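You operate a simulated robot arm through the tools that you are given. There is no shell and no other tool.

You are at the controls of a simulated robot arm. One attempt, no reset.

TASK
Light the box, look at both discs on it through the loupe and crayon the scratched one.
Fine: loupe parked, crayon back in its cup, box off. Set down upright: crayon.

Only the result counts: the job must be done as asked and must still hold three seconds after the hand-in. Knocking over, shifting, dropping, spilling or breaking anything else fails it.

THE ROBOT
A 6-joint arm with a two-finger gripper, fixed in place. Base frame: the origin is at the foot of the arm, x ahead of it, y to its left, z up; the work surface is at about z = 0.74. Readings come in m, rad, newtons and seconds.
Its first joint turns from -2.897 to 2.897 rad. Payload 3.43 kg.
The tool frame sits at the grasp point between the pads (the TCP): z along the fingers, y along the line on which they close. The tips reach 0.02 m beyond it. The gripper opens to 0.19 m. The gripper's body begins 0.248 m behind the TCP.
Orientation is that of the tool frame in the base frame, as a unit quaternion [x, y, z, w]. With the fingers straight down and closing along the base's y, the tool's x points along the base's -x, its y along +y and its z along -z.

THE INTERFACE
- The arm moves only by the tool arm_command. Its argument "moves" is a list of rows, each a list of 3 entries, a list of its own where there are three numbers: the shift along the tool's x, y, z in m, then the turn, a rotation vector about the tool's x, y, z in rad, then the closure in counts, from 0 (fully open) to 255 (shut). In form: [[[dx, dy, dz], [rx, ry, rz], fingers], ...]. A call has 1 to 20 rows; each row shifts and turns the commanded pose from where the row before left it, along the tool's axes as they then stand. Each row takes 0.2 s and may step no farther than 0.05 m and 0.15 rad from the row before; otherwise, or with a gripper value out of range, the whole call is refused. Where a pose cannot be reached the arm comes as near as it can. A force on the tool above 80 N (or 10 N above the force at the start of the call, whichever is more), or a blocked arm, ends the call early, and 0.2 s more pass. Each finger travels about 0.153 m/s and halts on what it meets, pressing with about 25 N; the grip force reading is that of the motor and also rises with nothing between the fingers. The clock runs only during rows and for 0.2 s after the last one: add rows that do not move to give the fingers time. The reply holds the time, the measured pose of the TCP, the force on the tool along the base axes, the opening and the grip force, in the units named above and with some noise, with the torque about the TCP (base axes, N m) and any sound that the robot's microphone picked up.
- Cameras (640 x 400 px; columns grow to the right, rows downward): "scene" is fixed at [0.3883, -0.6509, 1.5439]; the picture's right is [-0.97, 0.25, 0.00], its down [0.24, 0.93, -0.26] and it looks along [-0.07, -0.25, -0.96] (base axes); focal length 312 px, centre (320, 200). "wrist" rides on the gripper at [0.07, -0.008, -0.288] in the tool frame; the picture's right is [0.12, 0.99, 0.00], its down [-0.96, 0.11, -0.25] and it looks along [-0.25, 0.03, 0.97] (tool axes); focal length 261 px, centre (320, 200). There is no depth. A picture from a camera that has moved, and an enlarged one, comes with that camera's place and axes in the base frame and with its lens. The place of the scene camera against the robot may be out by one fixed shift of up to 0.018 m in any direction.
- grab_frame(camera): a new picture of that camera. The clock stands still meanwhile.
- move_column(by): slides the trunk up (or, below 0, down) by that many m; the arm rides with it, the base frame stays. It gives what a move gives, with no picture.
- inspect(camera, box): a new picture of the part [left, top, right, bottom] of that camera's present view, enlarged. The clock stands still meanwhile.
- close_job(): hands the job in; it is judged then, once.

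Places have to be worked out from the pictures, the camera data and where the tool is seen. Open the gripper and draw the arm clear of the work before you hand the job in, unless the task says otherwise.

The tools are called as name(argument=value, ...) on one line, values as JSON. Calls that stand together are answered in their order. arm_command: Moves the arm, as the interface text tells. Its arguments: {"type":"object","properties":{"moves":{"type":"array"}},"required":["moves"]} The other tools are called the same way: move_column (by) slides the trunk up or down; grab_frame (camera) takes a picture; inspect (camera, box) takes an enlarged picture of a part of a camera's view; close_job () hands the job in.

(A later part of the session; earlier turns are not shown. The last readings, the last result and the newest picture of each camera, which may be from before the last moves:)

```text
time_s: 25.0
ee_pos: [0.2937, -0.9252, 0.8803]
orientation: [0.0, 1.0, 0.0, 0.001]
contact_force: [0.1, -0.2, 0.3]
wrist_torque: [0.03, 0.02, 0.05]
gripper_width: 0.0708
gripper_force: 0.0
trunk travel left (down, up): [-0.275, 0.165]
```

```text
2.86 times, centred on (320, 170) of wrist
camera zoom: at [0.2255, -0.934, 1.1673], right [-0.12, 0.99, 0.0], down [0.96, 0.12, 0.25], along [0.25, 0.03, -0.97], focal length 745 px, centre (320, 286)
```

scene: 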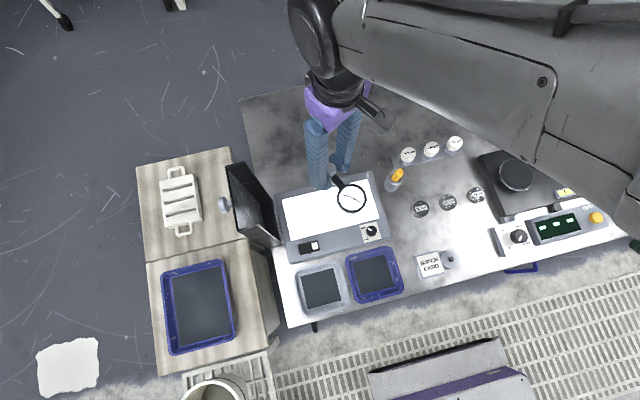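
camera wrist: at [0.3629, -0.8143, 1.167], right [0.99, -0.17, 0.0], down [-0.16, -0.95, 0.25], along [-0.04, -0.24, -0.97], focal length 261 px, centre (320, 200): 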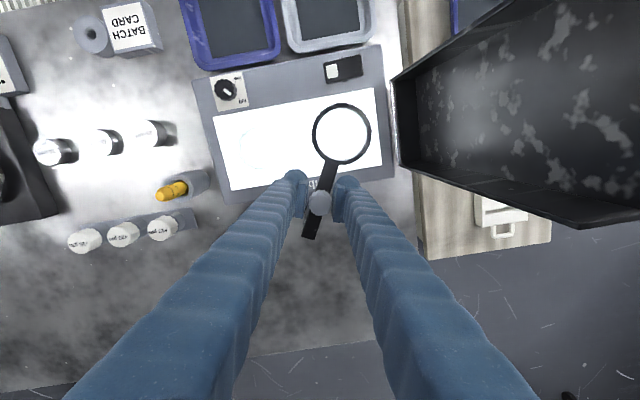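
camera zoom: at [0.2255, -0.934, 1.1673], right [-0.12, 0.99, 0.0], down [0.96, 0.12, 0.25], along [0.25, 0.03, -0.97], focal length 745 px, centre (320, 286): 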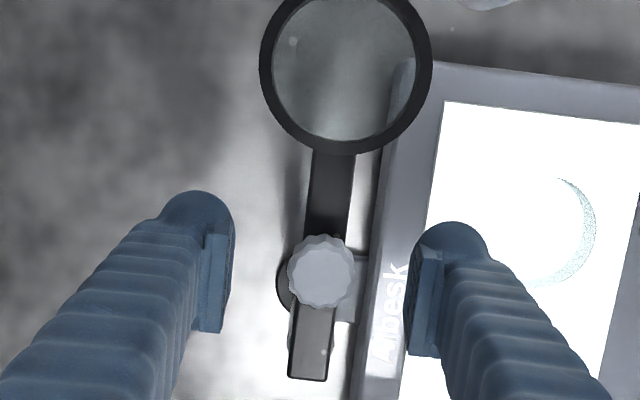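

The loupe stays parked at its original angle. I rise straight up and move over toward the crayon cup (about (0.151, −0.856)) for a closer look.

arm_command(moves=[[[0, 0, -0.04], [0, 0, 0], 160], [[0, 0, -0.04], [0, 0, 0], 160], [[0, 0, -0.04], [0, 0, 0], 160], [[0.035, 0.0173, 0], [0, 0, 0], 160], [[0.035, 0.0173, 0], [0, 0, 0], 160], [[0.035, 0.0173, 0], [0, 0, 0], 160], [[0.035, 0.0173, 0], [0, 0, 0], 160], [[0, 0, 0], [0, 0, 0], 160]])

grab_frame(camera="wrist")

inspect(camera="wrist", box=[270, 120, 380, 210])

inspect(camera="scene", box=[360, 130, 460, 220])

```text
time_s: 26.8
ee_pos: [0.1545, -0.8597, 1.0027]
orientation: [-0.001, 1.0, 0.0, -0.001]
contact_force: [0.2, -0.1, 0.7]
wrist_torque: [-0.01, 0.02, -0.03]
gripper_width: 0.0709
gripper_force: 0.0
trunk travel left (down, up): [-0.275, 0.165]
```

```text
taken
camera wrist: at [0.0857, -0.8664, 1.2888], right [-0.12, 0.99, 0.0], down [0.96, 0.12, 0.25], along [0.25, 0.03, -0.97], focal length 261 px, centre (320, 200)
```

wrist: 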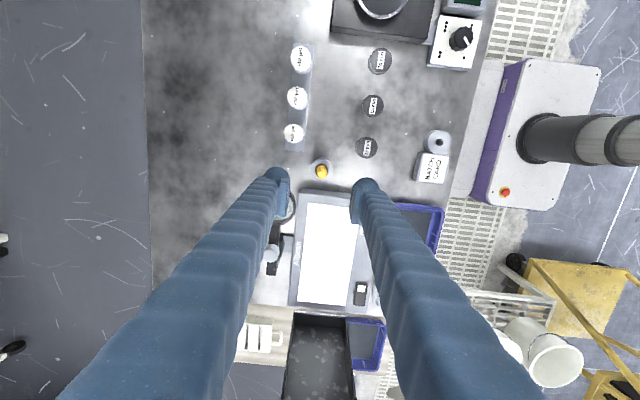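

```text
4.44 times, centred on (325, 165) of wrist
camera zoom: at [0.0857, -0.8664, 1.2888], right [-0.12, 0.99, 0.0], down [0.96, 0.12, 0.25], along [0.25, 0.03, -0.97], focal length 1158 px, centre (298, 356)
```

zoom: 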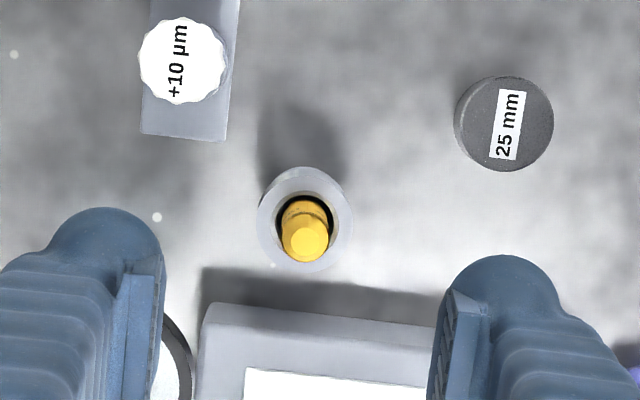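

```text
4.44 times, centred on (410, 175) of scene
camera zoom: at [0.3883, -0.6509, 1.5439], right [-0.97, 0.25, 0.0], down [0.24, 0.93, -0.26], along [-0.07, -0.25, -0.96], focal length 1384 px, centre (-80, 311)
```

zoom: 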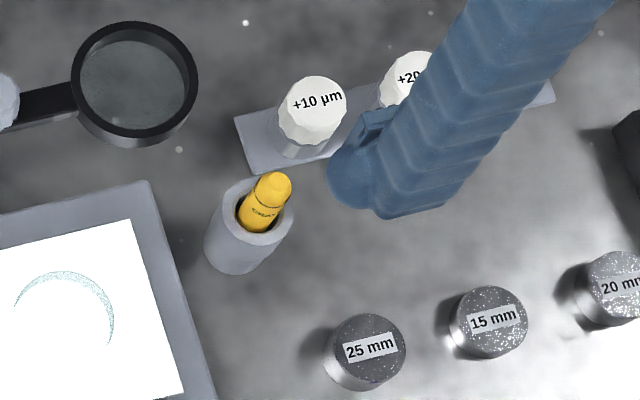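

The crayon stands near-vertical: top at (0.1535, −0.8556, 0.847), cup rim at z ≈ 0.795. I zoom in hard to see which end the writing tip is on.

inspect(camera="wrist", box=[305, 155, 345, 185])

inspect(camera="scene", box=[380, 160, 420, 195])

```text
13.33 times, centred on (325, 170) of wrist
camera zoom: at [0.0857, -0.8664, 1.2888], right [-0.12, 0.99, 0.0], down [0.96, 0.12, 0.25], along [0.25, 0.03, -0.97], focal length 3475 px, centre (253, 600)
```

zoom: 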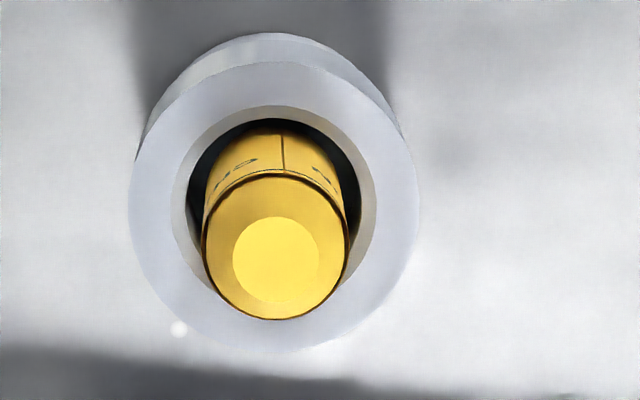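

```text
11.43 times, centred on (400, 178) of scene
camera zoom: at [0.3883, -0.6509, 1.5439], right [-0.97, 0.25, 0.0], down [0.24, 0.93, -0.26], along [-0.07, -0.25, -0.96], focal length 3560 px, centre (-594, 457)
```

zoom: 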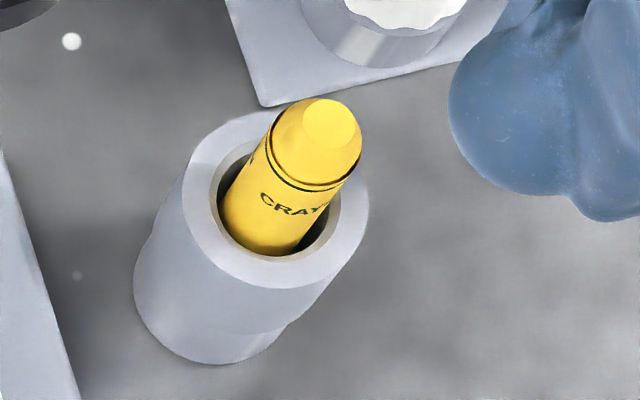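

The visible top end is a truncated cone, so the writing tip may be pointing up; I need to see the other end. I centre over the crayon, open enough for it, and descend to just above its top to check alignment.

arm_command(moves=[[[0.001, 0.004, 0.03], [0, 0, 0], 190], [[0, 0, 0.03], [0, 0, 0], 190], [[0, 0, 0.03], [0, 0, 0], 190], [[0, 0, 0.02], [0, 0, 0], 190], [[0, 0, 0], [0, 0, 0], 190]])

inspect(camera="wrist", box=[270, 140, 380, 240])

inspect(camera="scene", box=[360, 130, 460, 220])

```text
time_s: 28.0
ee_pos: [0.1535, -0.8531, 0.8891]
orientation: [-0.001, 1.0, 0.0, -0.001]
contact_force: [0.0, -0.5, 0.0]
wrist_torque: [0.05, 0.0, -0.04]
gripper_width: 0.0486
gripper_force: 0.1
trunk travel left (down, up): [-0.275, 0.165]
```

```text
4.00 times, centred on (325, 190) of wrist
camera zoom: at [0.0845, -0.8615, 1.1775], right [-0.12, 0.99, 0.0], down [0.96, 0.12, 0.25], along [0.25, 0.03, -0.97], focal length 1043 px, centre (300, 240)
```

zoom: 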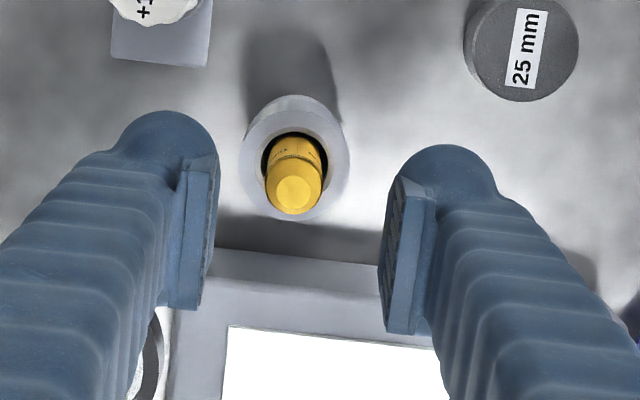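

```text
4.44 times, centred on (410, 175) of scene
camera zoom: at [0.3883, -0.6509, 1.5439], right [-0.97, 0.25, 0.0], down [0.24, 0.93, -0.26], along [-0.07, -0.25, -0.96], focal length 1384 px, centre (-80, 311)
```

zoom: 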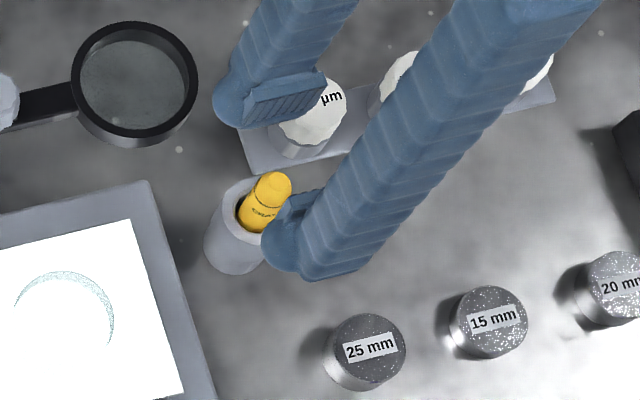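

Aligned within about 1 mm. I descend to z ≈ 0.824 (tips ~8 mm above the cup rim) and close gently on the crayon.

arm_command(moves=[[[0.0005, -0.0012, 0.02], [0, 0, 0], 190], [[0, 0, 0.02], [0, 0, 0], 190], [[0, 0, 0.015], [0, 0, 0], 190], [[0, 0, 0.01], [0, 0, 0], 190], [[0, 0, 0], [0, 0, 0], 190]])

inspect(camera="wrist", box=[270, 140, 380, 240])

inspect(camera="scene", box=[360, 130, 460, 220])

```text
time_s: 29.2
ee_pos: [0.1519, -0.8544, 0.826]
orientation: [-0.001, 1.0, 0.0, 0.001]
contact_force: [-0.3, -0.2, -0.2]
wrist_torque: [0.03, 0.0, 0.01]
gripper_width: 0.0484
gripper_force: 0.1
trunk travel left (down, up): [-0.275, 0.165]
```

```text
4.00 times, centred on (325, 190) of wrist
camera zoom: at [0.0838, -0.8623, 1.1129], right [-0.12, 0.99, 0.0], down [0.96, 0.12, 0.25], along [0.25, 0.03, -0.97], focal length 1043 px, centre (300, 240)
```

zoom: 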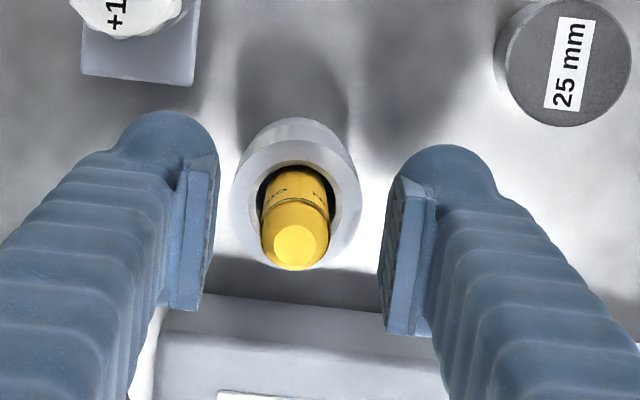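

```text
4.44 times, centred on (410, 175) of scene
camera zoom: at [0.3883, -0.6509, 1.5439], right [-0.97, 0.25, 0.0], down [0.24, 0.93, -0.26], along [-0.07, -0.25, -0.96], focal length 1384 px, centre (-80, 311)
```

zoom: 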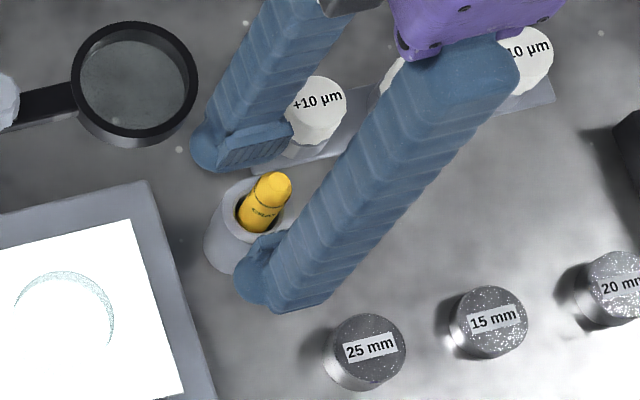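

The crayon is centred between the pads. I close on it slowly.

arm_command(moves=[[[0, -0.0006, 0], [0, 0, 0], 210], [[0, 0, 0], [0, 0, 0], 225], [[0, 0, 0], [0, 0, 0], 235], [[0, 0, 0], [0, 0, 0], 245], [[0, 0, 0], [0, 0, 0], 245]])

inspect(camera="wrist", box=[270, 140, 380, 240])

inspect(camera="scene", box=[360, 130, 460, 220])

```text
time_s: 30.4
ee_pos: [0.153, -0.8543, 0.8259]
orientation: [0.0, 1.0, -0.001, 0.001]
contact_force: [-0.4, -0.9, 0.3]
wrist_torque: [0.0, 0.02, 0.03]
gripper_width: 0.0167
gripper_force: 25.7
trunk travel left (down, up): [-0.275, 0.165]
```

```text
4.00 times, centred on (325, 190) of wrist
camera zoom: at [0.0839, -0.8632, 1.1127], right [-0.12, 0.99, 0.0], down [0.96, 0.12, 0.25], along [0.25, 0.03, -0.97], focal length 1043 px, centre (300, 240)
```

zoom: 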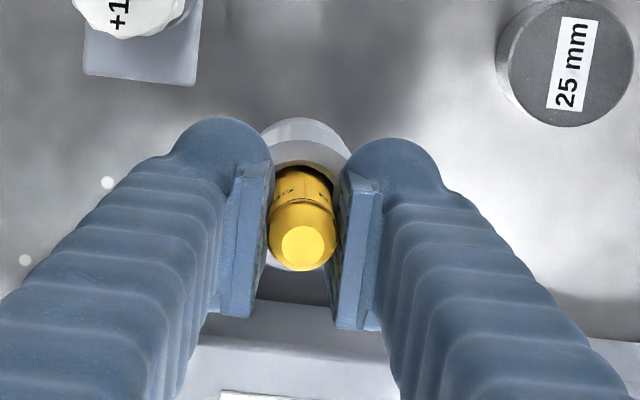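

```text
4.44 times, centred on (410, 175) of scene
camera zoom: at [0.3883, -0.6509, 1.5439], right [-0.97, 0.25, 0.0], down [0.24, 0.93, -0.26], along [-0.07, -0.25, -0.96], focal length 1384 px, centre (-80, 311)
```

zoom: 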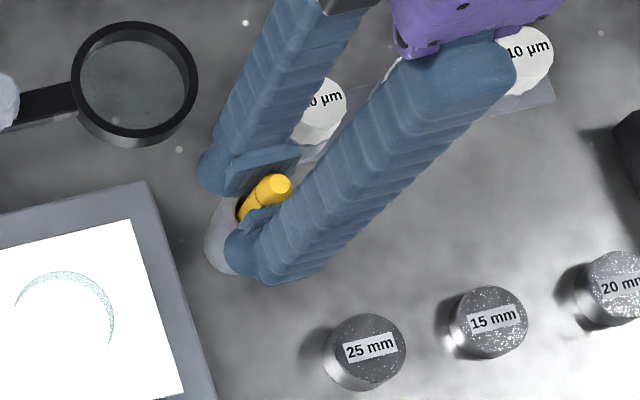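

Crayon gripped (16.7 mm wide). I lift it straight up out of the cup, well clear.

arm_command(moves=[[[0, 0, -0.01], [0, 0, 0], 245], [[0, 0, -0.02], [0, 0, 0], 245], [[0, 0, -0.03], [0, 0, 0], 245], [[0, 0, -0.04], [0, 0, 0], 245], [[0, 0, -0.04], [0, 0, 0], 245], [[0, 0, -0.04], [0, 0, 0], 245], [[0, 0, 0], [0, 0, 0], 245]])

grab_frame(camera="wrist")

inspect(camera="scene", box=[340, 120, 460, 220])

```text
time_s: 32.0
ee_pos: [0.1499, -0.8528, 1.0062]
orientation: [-0.001, 1.0, 0.0, 0.0]
contact_force: [0.6, 0.9, 0.2]
wrist_torque: [-0.01, -0.01, -0.01]
gripper_width: 0.0165
gripper_force: 24.9
trunk travel left (down, up): [-0.275, 0.165]
```

```text
taken
camera wrist: at [0.0817, -0.8621, 1.2928], right [-0.12, 0.99, 0.0], down [0.96, 0.12, 0.25], along [0.25, 0.03, -0.97], focal length 261 px, centre (320, 200)
```

wrist: 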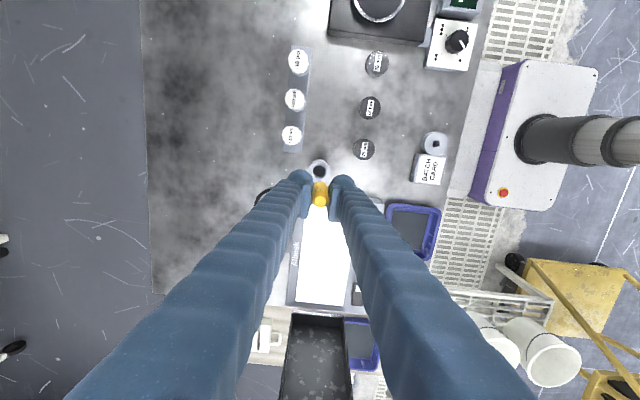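

```text
4.00 times, centred on (400, 170) of scene
camera zoom: at [0.3883, -0.6509, 1.5439], right [-0.97, 0.25, 0.0], down [0.24, 0.93, -0.26], along [-0.07, -0.25, -0.96], focal length 1246 px, centre (0, 320)
```

zoom: 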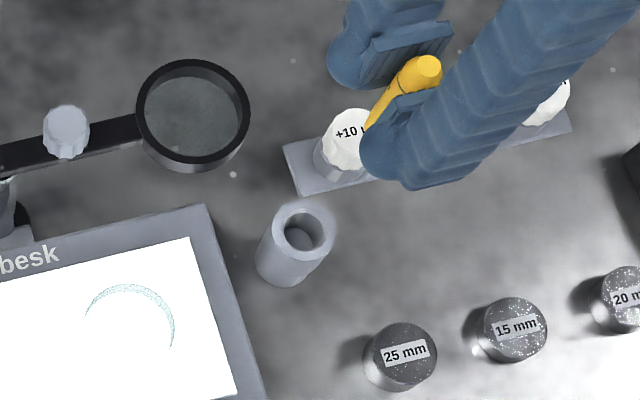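

The crayon is out, cup still standing. I zoom in on its lower end in the scene view.

inspect(camera="scene", box=[420, 128, 460, 160])

inspect(camera="wrist", box=[300, 150, 340, 220])

```text
12.50 times, centred on (440, 144) of scene
camera zoom: at [0.3883, -0.6509, 1.5439], right [-0.97, 0.25, 0.0], down [0.24, 0.93, -0.26], along [-0.07, -0.25, -0.96], focal length 3894 px, centre (-1180, 900)
```

zoom: 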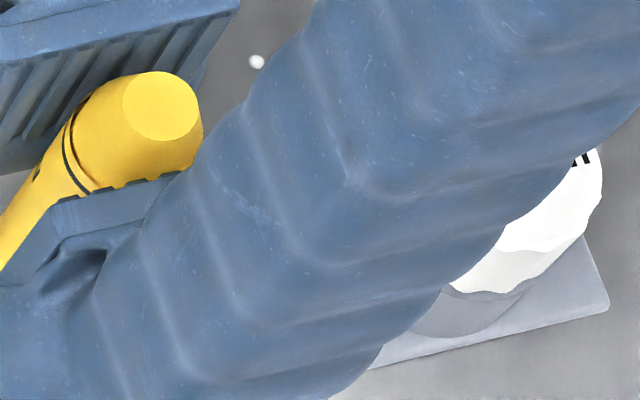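

```text
5.71 times, centred on (320, 185) of wrist
camera zoom: at [0.0817, -0.8621, 1.2928], right [-0.12, 0.99, 0.0], down [0.96, 0.12, 0.25], along [0.25, 0.03, -0.97], focal length 1489 px, centre (320, 286)
```

zoom: 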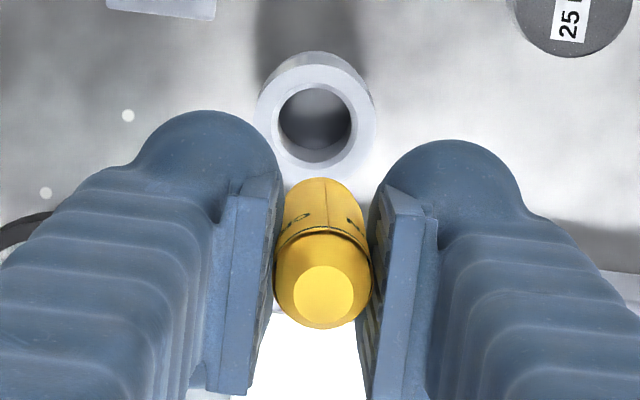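

inspect(camera="scene", box=[405, 130, 455, 165])

```text
11.43 times, centred on (430, 148) of scene
camera zoom: at [0.3883, -0.6509, 1.5439], right [-0.97, 0.25, 0.0], down [0.24, 0.93, -0.26], along [-0.07, -0.25, -0.96], focal length 3560 px, centre (-937, 800)
```

zoom: 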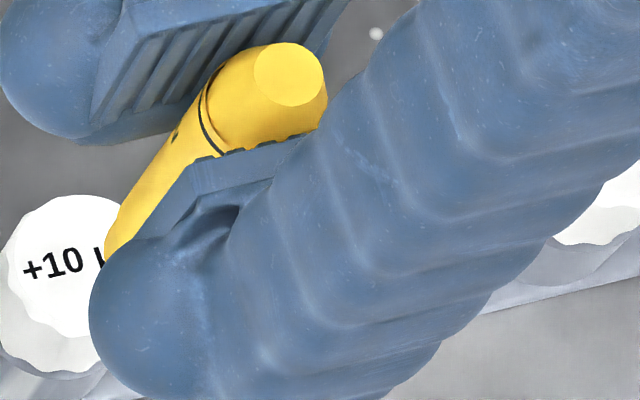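

The finger hides the lower end. I tilt the tool about its y-axis so the crayon's lower end swings toward the scene camera.

arm_command(moves=[[[0, 0, 0], [0, -0.14, 0], 245], [[0, 0, 0], [0, -0.14, 0], 245], [[0, 0, 0], [0, -0.14, 0], 245], [[0, 0, 0], [0, -0.14, 0], 245], [[0, 0, 0], [0, -0.14, 0], 245], [[0, 0, 0], [0, -0.14, 0], 245], [[0, 0, 0], [0, -0.14, 0], 245], [[0, 0, 0], [0, 0, 0], 245]])

grab_frame(camera="scene")

inspect(camera="scene", box=[380, 110, 460, 180])

```text
time_s: 33.8
ee_pos: [0.1528, -0.854, 1.005]
orientation: [0.0, 0.882, 0.0, 0.471]
contact_force: [-0.1, -0.5, -0.8]
wrist_torque: [0.04, -0.06, 0.05]
gripper_width: 0.0168
gripper_force: 24.6
trunk travel left (down, up): [-0.275, 0.165]
```

```text
taken
```

scene: 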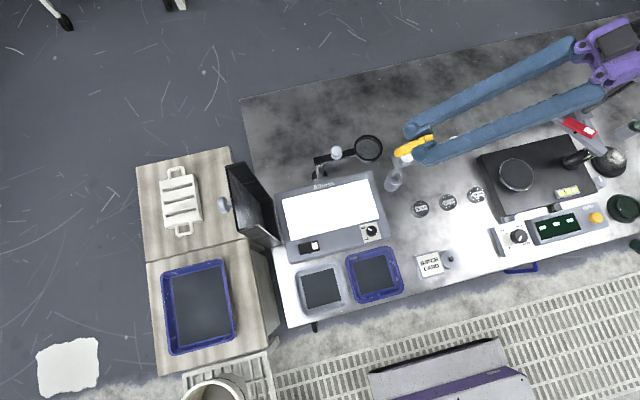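

```text
5.71 times, centred on (420, 145) of scene
camera zoom: at [0.3883, -0.6509, 1.5439], right [-0.97, 0.25, 0.0], down [0.24, 0.93, -0.26], along [-0.07, -0.25, -0.96], focal length 1780 px, centre (-251, 514)
```

zoom: 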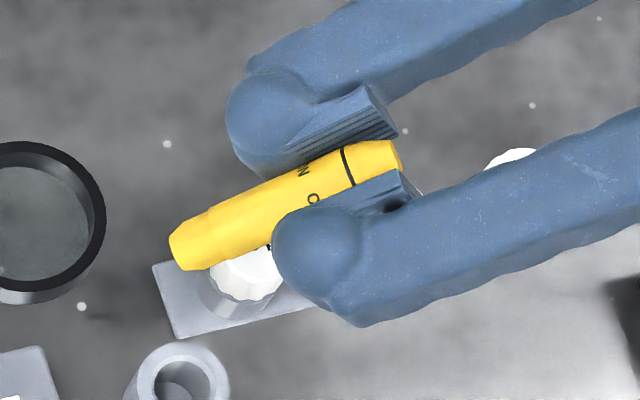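

inspect(camera="scene", box=[390, 130, 440, 165])

inspect(camera="wrist", box=[290, 150, 350, 220])

```text
11.43 times, centred on (415, 148) of scene
camera zoom: at [0.3883, -0.6509, 1.5439], right [-0.97, 0.25, 0.0], down [0.24, 0.93, -0.26], along [-0.07, -0.25, -0.96], focal length 3560 px, centre (-766, 800)
```

zoom: 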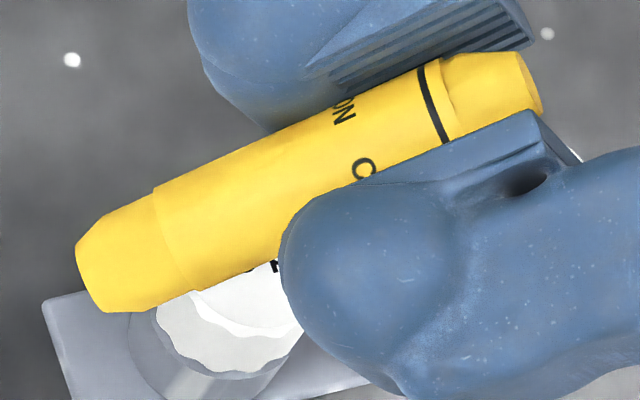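

```text
5.71 times, centred on (320, 185) of wrist
camera zoom: at [-0.1237, -0.8634, 1.1062], right [-0.07, 0.99, -0.1], down [0.33, 0.12, 0.94], along [0.94, 0.03, -0.33], focal length 1489 px, centre (320, 286)
```

zoom: 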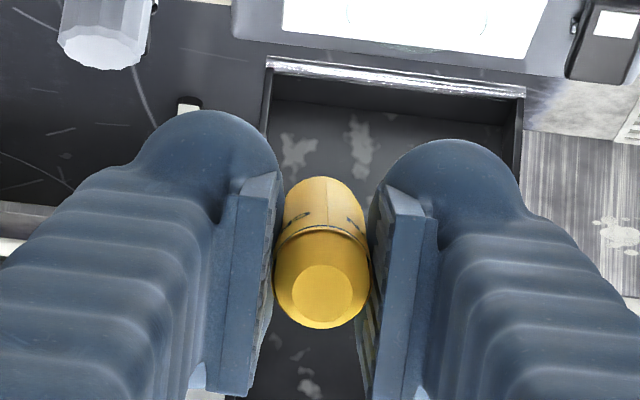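

Both ends are tapered alike, so the lower end can mark directly with the tool vertical; length is about 75–80 mm, tip some 53–62 mm below the TCP. I tilt back upright and carry it above disc 1 at (0.2765, −0.82).

arm_command(moves=[[[0, 0, 0], [0, 0.14, 0], 245], [[0, 0, 0], [0, 0.14, 0], 245], [[0, 0, 0], [0, 0.14, 0], 245], [[0, 0, 0], [0, 0.14, 0], 245], [[0, 0, 0], [0, 0.14, 0], 245], [[0, 0, 0], [0, 0.14, 0], 245], [[0, 0, 0], [0, 0.14, 0], 245], [[-0.0415, 0.0113, 0], [0, 0, 0], 245], [[-0.0415, 0.0113, 0], [0, 0, 0], 245], [[-0.0415, 0.0113, 0], [0, 0, 0], 245], [[0, 0, 0], [0, 0, 0], 245]])

grab_frame(camera="wrist")

inspect(camera="scene", box=[300, 130, 420, 240])

```text
time_s: 36.2
ee_pos: [0.277, -0.8196, 1.0021]
orientation: [0.0, 1.0, 0.0, 0.0]
contact_force: [-1.1, 0.2, -0.4]
wrist_torque: [-0.01, -0.03, -0.02]
gripper_width: 0.0168
gripper_force: 25.0
trunk travel left (down, up): [-0.275, 0.165]
```

```text
taken
camera wrist: at [0.2085, -0.8283, 1.2904], right [-0.12, 0.99, 0.0], down [0.96, 0.12, 0.25], along [0.25, 0.03, -0.97], focal length 261 px, centre (320, 200)
```

wrist: 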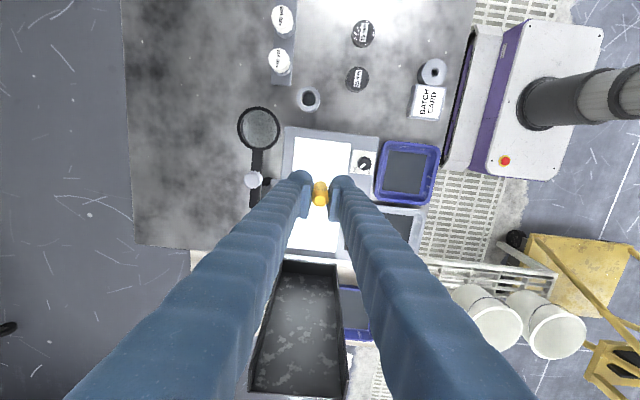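

```text
3.64 times, centred on (360, 185) of scene
camera zoom: at [0.3883, -0.6509, 1.5439], right [-0.97, 0.25, 0.0], down [0.24, 0.93, -0.26], along [-0.07, -0.25, -0.96], focal length 1133 px, centre (174, 254)
```

zoom: 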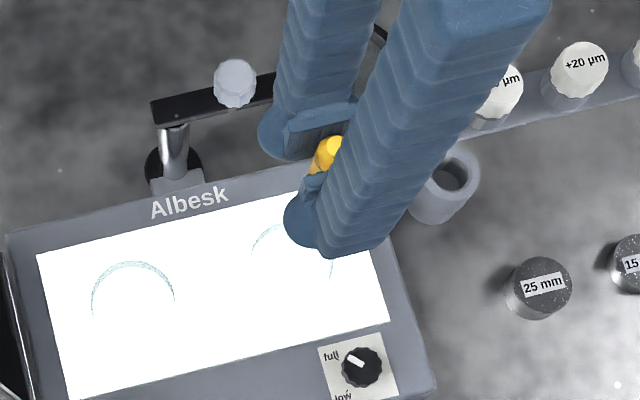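

Over disc 1 at (0.277, −0.8196). I descend to about 0.885 first, still clear of the disc.

arm_command(moves=[[[0, 0, 0.04], [0, 0, 0], 245], [[0, 0, 0.04], [0, 0, 0], 245], [[0, 0, 0.03], [0, 0, 0], 245], [[0, 0, 0.007], [0, 0, 0], 245], [[0, 0, 0], [0, 0, 0], 245]])

inspect(camera="scene", box=[310, 150, 390, 230])

inspect(camera="wrist", box=[280, 140, 370, 230])

```text
time_s: 37.4
ee_pos: [0.2768, -0.8195, 0.8893]
orientation: [-0.001, 1.0, 0.0, 0.0]
contact_force: [-0.3, 0.6, -0.3]
wrist_torque: [0.02, 0.01, 0.0]
gripper_width: 0.0166
gripper_force: 24.8
trunk travel left (down, up): [-0.275, 0.165]
```

```text
5.00 times, centred on (350, 190) of scene
camera zoom: at [0.3883, -0.6509, 1.5439], right [-0.97, 0.25, 0.0], down [0.24, 0.93, -0.26], along [-0.07, -0.25, -0.96], focal length 1558 px, centre (170, 250)
```

zoom: 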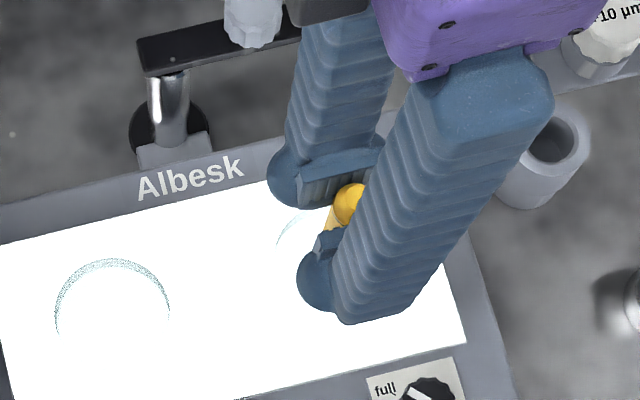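

```text
4.44 times, centred on (325, 185) of wrist
camera zoom: at [0.2082, -0.8283, 1.1757], right [-0.12, 0.99, 0.0], down [0.96, 0.12, 0.25], along [0.25, 0.03, -0.97], focal length 1158 px, centre (298, 267)
```

zoom: 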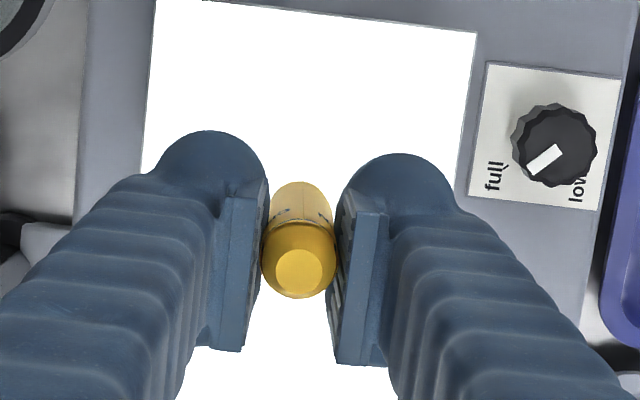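

No contact yet at 0.889. I go down in small steps and watch the vertical force.

arm_command(moves=[[[0, 0, 0.004], [0, 0, 0], 245], [[0, 0, 0.004], [0, 0, 0], 245], [[0, 0, 0.004], [0, 0, 0], 245], [[0, 0, 0.003], [0, 0, 0], 245]])

```text
time_s: 38.4
ee_pos: [0.2755, -0.8199, 0.8735]
orientation: [-0.001, 1.0, 0.001, 0.0]
contact_force: [0.6, 0.0, 0.2]
wrist_torque: [-0.01, 0.03, -0.01]
gripper_width: 0.0169
gripper_force: 24.5
trunk travel left (down, up): [-0.275, 0.165]
```

Still free at 0.8735. Two more 2 mm steps.

arm_command(moves=[[[0, 0, 0.002], [0, 0, 0], 245], [[0, 0, 0.002], [0, 0, 0], 245]])

```text
time_s: 39.0
ee_pos: [0.2765, -0.8199, 0.8696]
orientation: [-0.001, 1.0, -0.001, -0.001]
contact_force: [-0.2, -0.8, -0.4]
wrist_torque: [0.01, 0.0, -0.02]
gripper_width: 0.017
gripper_force: 24.7
trunk travel left (down, up): [-0.275, 0.165]
```

arm_command(moves=[[[0, 0, 0.002], [0, 0, 0], 245], [[0, 0, 0.002], [0, 0, 0], 245]])

```text
time_s: 39.6
ee_pos: [0.277, -0.8195, 0.8662]
orientation: [-0.001, 1.0, 0.0, 0.0]
contact_force: [0.0, 0.6, 0.4]
wrist_torque: [0.01, -0.01, -0.01]
gripper_width: 0.0169
gripper_force: 24.9
trunk travel left (down, up): [-0.275, 0.165]
```

Still no contact at 0.866; continuing with 2 mm steps.

arm_command(moves=[[[0, 0, 0.002], [0, 0, 0], 245], [[0, 0, 0.0015], [0, 0, 0], 245]])

```text
time_s: 40.2
ee_pos: [0.2771, -0.821, 0.864]
orientation: [0.0, 1.0, -0.001, 0.0]
contact_force: [-0.9, 1.4, 14.5]
wrist_torque: [0.08, 0.11, 0.0]
gripper_width: 0.017
gripper_force: 24.9
trunk travel left (down, up): [-0.275, 0.165]
```

Contact: 14.5 N upward at z 0.864 — the tip is on the disc. I ease off about 1 mm to a light touch, dwell briefly, then check.

arm_command(moves=[[[0, 0, -0.0008], [0, 0, 0], 245], [[0, 0, 0], [0, 0, 0], 245], [[0, 0, 0], [0, 0, 0], 245]])

inspect(camera="scene", box=[310, 150, 390, 230])

inspect(camera="wrist", box=[280, 140, 370, 230])

```text
time_s: 41.0
ee_pos: [0.2762, -0.8194, 0.8635]
orientation: [0.0, 1.0, 0.0, 0.0]
contact_force: [1.4, -0.6, 14.6]
wrist_torque: [-0.03, -0.02, -0.02]
gripper_width: 0.0167
gripper_force: 25.2
trunk travel left (down, up): [-0.275, 0.165]
```

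```text
5.00 times, centred on (350, 190) of scene
camera zoom: at [0.3883, -0.6509, 1.5439], right [-0.97, 0.25, 0.0], down [0.24, 0.93, -0.26], along [-0.07, -0.25, -0.96], focal length 1558 px, centre (170, 250)
```

zoom: 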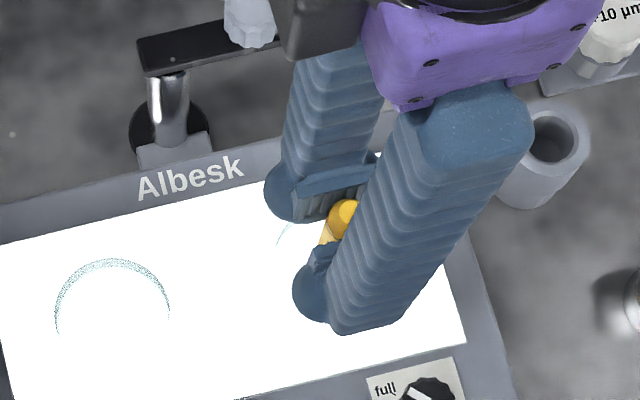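

```text
4.44 times, centred on (325, 185) of wrist
camera zoom: at [0.2079, -0.8286, 1.1506], right [-0.12, 0.99, 0.0], down [0.96, 0.12, 0.25], along [0.25, 0.03, -0.97], focal length 1158 px, centre (298, 267)
```

zoom: 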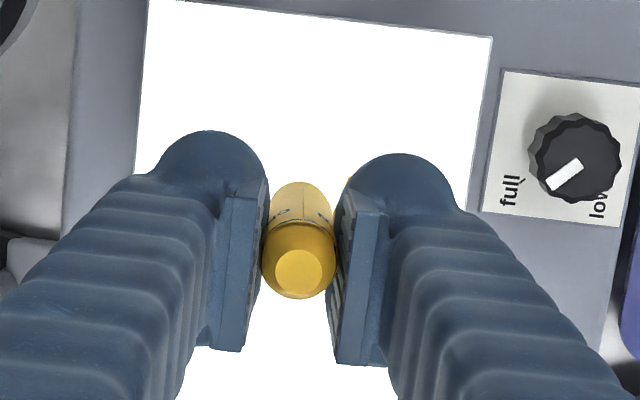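

A spot of yellow shows beside the right finger — likely the mark. I lift straight up 8 cm and look at the disc.

arm_command(moves=[[[0, 0, -0.01], [0, 0, 0], 245], [[0, 0, -0.03], [0, 0, 0], 245], [[0, 0, -0.04], [0, 0, 0], 245], [[0, 0, -0.04], [0, 0, 0], 245], [[0.03, 0.0, -0.02], [0, 0, 0], 245], [[0.03, 0.0, 0.0], [0, 0, 0], 245], [[0.03, 0.0, 0.0], [0, 0, 0], 245], [[0, 0, 0], [0, 0, 0], 245]])

grab_frame(camera="wrist")

inspect(camera="scene", box=[270, 150, 400, 250])

```text
time_s: 42.8
ee_pos: [0.1873, -0.817, 1.0032]
orientation: [-0.001, 1.0, 0.0, 0.001]
contact_force: [0.0, -0.1, 1.0]
wrist_torque: [-0.01, 0.04, 0.02]
gripper_width: 0.0166
gripper_force: 25.3
trunk travel left (down, up): [-0.275, 0.165]
```

```text
taken
camera wrist: at [0.1182, -0.827, 1.29], right [-0.12, 0.99, 0.0], down [0.96, 0.12, 0.25], along [0.25, 0.03, -0.97], focal length 261 px, centre (320, 200)
```

wrist: 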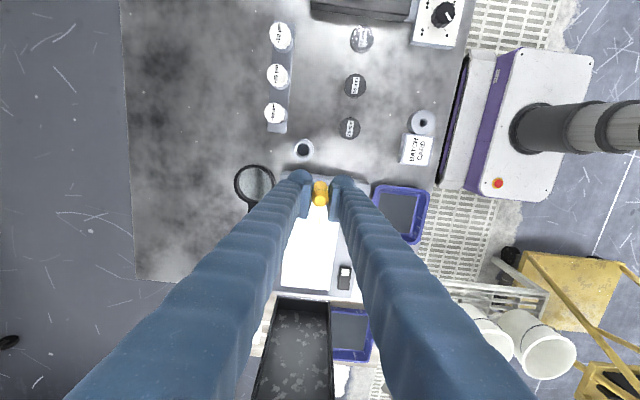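

```text
4.00 times, centred on (335, 200) of scene
camera zoom: at [0.3883, -0.6509, 1.5439], right [-0.97, 0.25, 0.0], down [0.24, 0.93, -0.26], along [-0.07, -0.25, -0.96], focal length 1246 px, centre (260, 200)
```

zoom: 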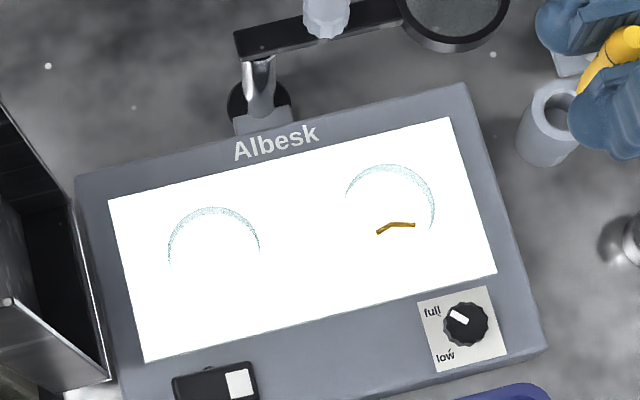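

A clear crayon stroke is now on disc 1, and the disc itself has not moved. I carry the crayon back over its cup at the same commanded spot from which I took it and lower partway to check alignment.

arm_command(moves=[[[0.0173, -0.017, 0], [0, 0, 0], 245], [[0.0172, -0.0169, 0], [0, 0, 0], 245], [[0, 0, 0.04], [0, 0, 0], 245], [[0, 0, 0.04], [0, 0, 0], 245], [[0, 0, 0.02], [0, 0, 0], 245], [[0, 0, 0], [0, 0, 0], 245], [[0, 0, 0], [0, 0, 0], 245]])

inspect(camera="wrist", box=[270, 140, 380, 240])

inspect(camera="scene", box=[360, 130, 460, 220])

```text
time_s: 44.4
ee_pos: [0.1539, -0.8533, 0.9014]
orientation: [0.0, 1.0, 0.0, 0.0]
contact_force: [0.5, 0.0, -0.3]
wrist_torque: [-0.01, 0.0, 0.02]
gripper_width: 0.0169
gripper_force: 25.2
trunk travel left (down, up): [-0.275, 0.165]
```

```text
4.00 times, centred on (325, 190) of wrist
camera zoom: at [0.0848, -0.8621, 1.1895], right [-0.12, 0.99, 0.0], down [0.96, 0.12, 0.25], along [0.25, 0.03, -0.97], focal length 1043 px, centre (300, 240)
```

zoom: 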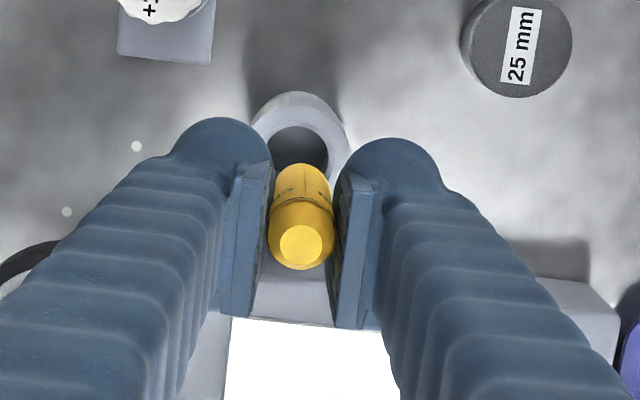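

```text
4.44 times, centred on (410, 175) of scene
camera zoom: at [0.3883, -0.6509, 1.5439], right [-0.97, 0.25, 0.0], down [0.24, 0.93, -0.26], along [-0.07, -0.25, -0.96], focal length 1384 px, centre (-80, 311)
```

zoom: 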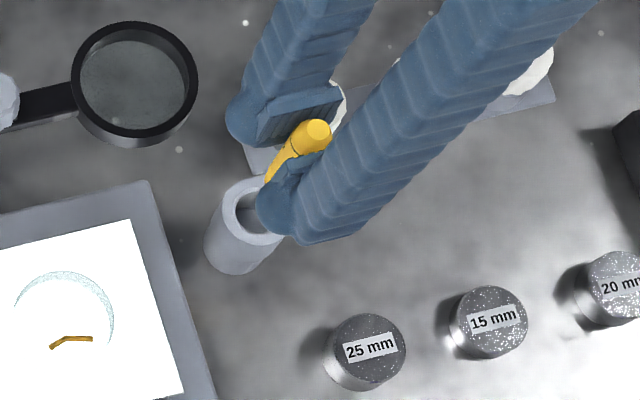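

The crayon tip lines up with the cup hole within about 1–2 mm (hole clearance ≈4 mm). I lower it in steps, watching for side forces.

arm_command(moves=[[[0.0007, -0.0008, 0.015], [0, 0, 0], 245], [[0, 0, 0.015], [0, 0, 0], 245], [[0, 0, 0.015], [0, 0, 0], 245], [[0, 0, 0.01], [0, 0, 0], 245], [[0, 0, 0.01], [0, 0, 0], 245]])

inspect(camera="wrist", box=[270, 140, 380, 240])

inspect(camera="scene", box=[360, 130, 460, 220])

```text
time_s: 45.6
ee_pos: [0.1523, -0.8549, 0.8372]
orientation: [0.0, 1.0, -0.001, 0.0]
contact_force: [-0.1, -0.5, 0.0]
wrist_torque: [-0.02, 0.01, 0.02]
gripper_width: 0.0166
gripper_force: 24.8
trunk travel left (down, up): [-0.275, 0.165]
```

```text
4.00 times, centred on (325, 190) of wrist
camera zoom: at [0.0837, -0.8636, 1.1255], right [-0.12, 0.99, 0.0], down [0.96, 0.12, 0.25], along [0.25, 0.03, -0.97], focal length 1043 px, centre (300, 240)
```

zoom: 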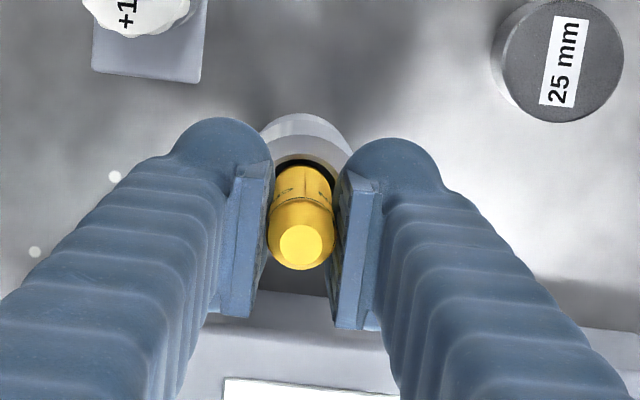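

```text
4.44 times, centred on (410, 175) of scene
camera zoom: at [0.3883, -0.6509, 1.5439], right [-0.97, 0.25, 0.0], down [0.24, 0.93, -0.26], along [-0.07, -0.25, -0.96], focal length 1384 px, centre (-80, 311)
```

zoom: 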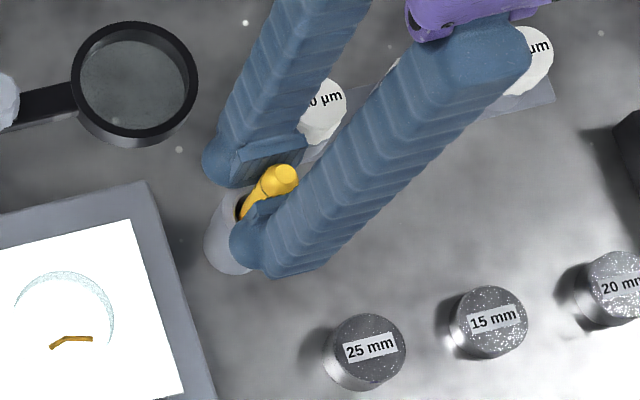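

The crayon is inside the cup, no side load. I lower the last centimetre in small steps until it rests on the cup floor.

arm_command(moves=[[[0, 0, 0.003], [0, 0, 0], 245], [[0, 0, 0.003], [0, 0, 0], 245], [[0, 0, 0.003], [0, 0, 0], 245]])

```text
time_s: 46.4
ee_pos: [0.1524, -0.8568, 0.8293]
orientation: [-0.001, 1.0, 0.0, 0.0]
contact_force: [-0.3, -0.4, 0.1]
wrist_torque: [0.04, 0.04, 0.01]
gripper_width: 0.0169
gripper_force: 24.3
trunk travel left (down, up): [-0.275, 0.165]
```

arm_command(moves=[[[0, 0, 0.0015], [0, 0, 0], 245], [[0, 0, 0.001], [0, 0, 0], 245], [[0, 0, 0], [0, 0, 0], 245]])

```text
time_s: 47.2
ee_pos: [0.152, -0.8543, 0.8258]
orientation: [-0.002, 1.0, 0.0, 0.0]
contact_force: [-0.6, -0.8, 0.2]
wrist_torque: [0.02, 0.0, 0.0]
gripper_width: 0.017
gripper_force: 25.3
trunk travel left (down, up): [-0.275, 0.165]
```

Still unloaded, within 1 mm of the original grip height. One more millimetre.

arm_command(moves=[[[0, 0, 0.001], [0, 0, 0], 245], [[0, 0, 0], [0, 0, 0], 245]])

```text
time_s: 47.8
ee_pos: [0.151, -0.8546, 0.8261]
orientation: [-0.001, 1.0, -0.001, 0.001]
contact_force: [-1.0, 1.0, 5.9]
wrist_torque: [0.04, 0.05, 0.05]
gripper_width: 0.0169
gripper_force: 25.2
trunk travel left (down, up): [-0.275, 0.165]
```

The crayon now rests on the cup floor (5.9 N upward). I ease up half a millimetre and open the fingers gently.

arm_command(moves=[[[0, 0, -0.0005], [0, 0, 0], 245], [[0, 0, 0], [0, 0, 0], 228], [[0, 0, 0], [0, 0, 0], 215], [[0, 0, 0], [0, 0, 0], 200], [[0, 0, 0], [0, 0, 0], 190], [[0, 0, 0], [0, 0, 0], 190]])

inspect(camera="wrist", box=[270, 140, 380, 240])

inspect(camera="scene", box=[360, 130, 460, 220])

```text
time_s: 49.2
ee_pos: [0.1529, -0.8547, 0.8262]
orientation: [-0.001, 1.0, 0.0, 0.0]
contact_force: [-1.0, -0.3, 0.3]
wrist_torque: [0.0, 0.03, 0.0]
gripper_width: 0.0484
gripper_force: 0.1
trunk travel left (down, up): [-0.275, 0.165]
```

```text
4.00 times, centred on (325, 190) of wrist
camera zoom: at [0.0837, -0.864, 1.1128], right [-0.12, 0.99, 0.0], down [0.96, 0.12, 0.25], along [0.25, 0.03, -0.97], focal length 1043 px, centre (300, 240)
```

zoom: 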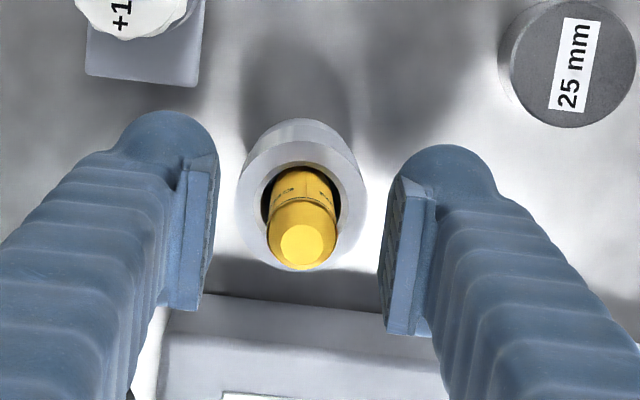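

```text
4.44 times, centred on (410, 175) of scene
camera zoom: at [0.3883, -0.6509, 1.5439], right [-0.97, 0.25, 0.0], down [0.24, 0.93, -0.26], along [-0.07, -0.25, -0.96], focal length 1384 px, centre (-80, 311)
```

zoom: 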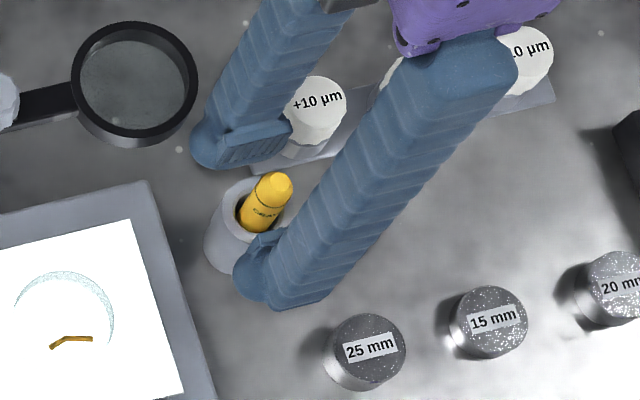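

The crayon stands upright in its cup exactly as before. I rise clear, close the fingers and move above the rocker's other (now raised, +x) end at about (0.4285, −0.740).

arm_command(moves=[[[0, 0, -0.02], [0, 0, 0], 190], [[0, 0, -0.04], [0, 0, 0], 190], [[0, 0, -0.04], [0, 0, 0], 190], [[0, 0, -0.04], [0, 0, 0], 190], [[0, 0, -0.04], [0, 0, 0], 190], [[-0.0393, 0.0164, 0], [0, 0, 0], 255], [[-0.0393, 0.0164, 0], [0, 0, 0], 255], [[-0.0393, 0.0164, 0], [0, 0, 0], 255], [[-0.0393, 0.0164, 0], [0, 0, 0], 255], [[-0.0393, 0.0164, 0], [0, 0, 0], 255], [[-0.0393, 0.0164, 0], [0, 0, 0], 255], [[-0.0393, 0.0164, 0], [0, 0, 0], 255], [[0, 0, 0], [0, 0, 0], 255]])

inspect(camera="wrist", box=[250, 110, 390, 230])

grab_frame(camera="scene")

```text
time_s: 52.0
ee_pos: [0.4256, -0.7398, 1.006]
orientation: [0.0, 1.0, 0.0, 0.0]
contact_force: [-0.6, 0.3, 0.1]
wrist_torque: [-0.04, -0.01, 0.02]
gripper_width: 0.0
gripper_force: 24.8
trunk travel left (down, up): [-0.275, 0.165]
```

```text
3.33 times, centred on (320, 170) of wrist
camera zoom: at [0.3581, -0.7481, 1.2933], right [-0.12, 0.99, 0.0], down [0.96, 0.12, 0.25], along [0.25, 0.03, -0.97], focal length 869 px, centre (320, 300)
```

zoom: 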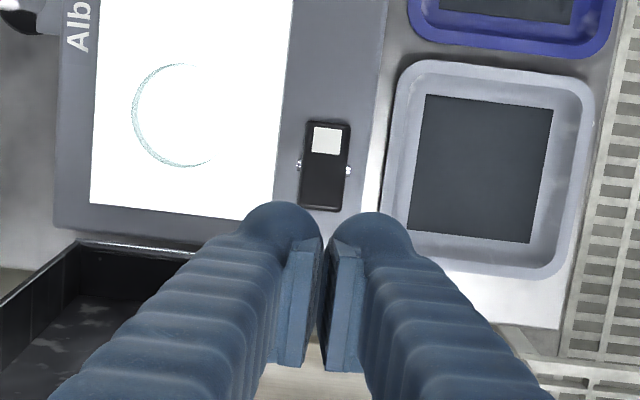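

```text
taken
```

scene: 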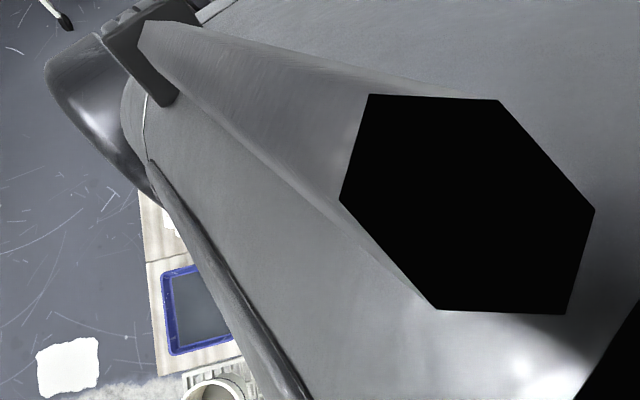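

The rocker pivot measures x ≈ 0.405, its +x end ≈ 0.430. I shift 2 mm further +x so only that end is pressed, and descend to just above it.

arm_command(moves=[[[-0.002, 0, 0.03], [0, 0, 0], 255], [[0, 0, 0.04], [0, 0, 0], 255], [[0, 0, 0.04], [0, 0, 0], 255], [[0, 0, 0.04], [0, 0, 0], 255], [[0, 0, 0.012], [0, 0, 0], 255], [[0, 0, 0], [0, 0, 0], 255]])

inspect(camera="wrist", box=[250, 110, 390, 230])

```text
time_s: 53.4
ee_pos: [0.4279, -0.7398, 0.8431]
orientation: [-0.001, 1.0, 0.0, 0.0]
contact_force: [-0.7, -0.3, -0.2]
wrist_torque: [-0.03, -0.03, 0.05]
gripper_width: 0.0
gripper_force: 24.9
trunk travel left (down, up): [-0.275, 0.165]
```

```text
3.33 times, centred on (320, 170) of wrist
camera zoom: at [0.3606, -0.7492, 1.1308], right [-0.12, 0.99, 0.0], down [0.96, 0.12, 0.25], along [0.25, 0.03, -0.97], focal length 869 px, centre (320, 300)
```

zoom: 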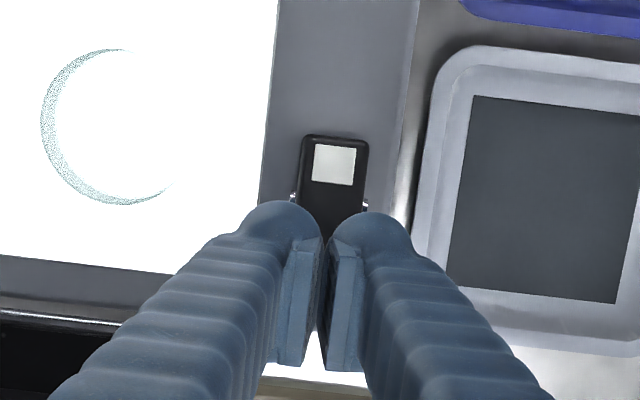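

The fingertips sit just +x of the rocker's pivot pins. I press down in small steps.

arm_command(moves=[[[0, 0, 0.004], [0, 0, 0], 255], [[0, 0, 0.004], [0, 0, 0], 255], [[0, 0, 0.003], [0, 0, 0], 255], [[0, 0, 0.003], [0, 0, 0], 255]])

```text
time_s: 54.4
ee_pos: [0.4292, -0.7391, 0.8297]
orientation: [-0.001, 1.0, 0.0, 0.0]
contact_force: [0.0, -0.3, -0.2]
wrist_torque: [-0.03, -0.01, -0.01]
gripper_width: 0.0
gripper_force: 24.9
trunk travel left (down, up): [-0.275, 0.165]
```

arm_command(moves=[[[0, 0, 0.002], [0, 0, 0], 255], [[0, 0, 0.002], [0, 0, 0], 255], [[0, 0, 0.002], [0, 0, 0], 255]])

inspect(camera="wrist", box=[250, 110, 390, 230])

```text
time_s: 55.2
ee_pos: [0.4286, -0.739, 0.8234]
orientation: [-0.001, 1.0, 0.0, 0.0]
contact_force: [1.1, 0.2, 0.0]
wrist_torque: [0.02, -0.04, 0.0]
gripper_width: 0.0
gripper_force: 34.1
trunk travel left (down, up): [-0.275, 0.165]
```

```text
3.33 times, centred on (320, 170) of wrist
camera zoom: at [0.3608, -0.7487, 1.1102], right [-0.12, 0.99, 0.0], down [0.96, 0.12, 0.25], along [0.24, 0.03, -0.97], focal length 869 px, centre (320, 300)
```

zoom: 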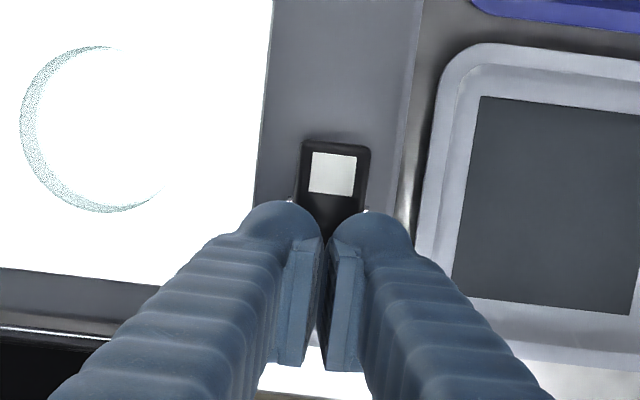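

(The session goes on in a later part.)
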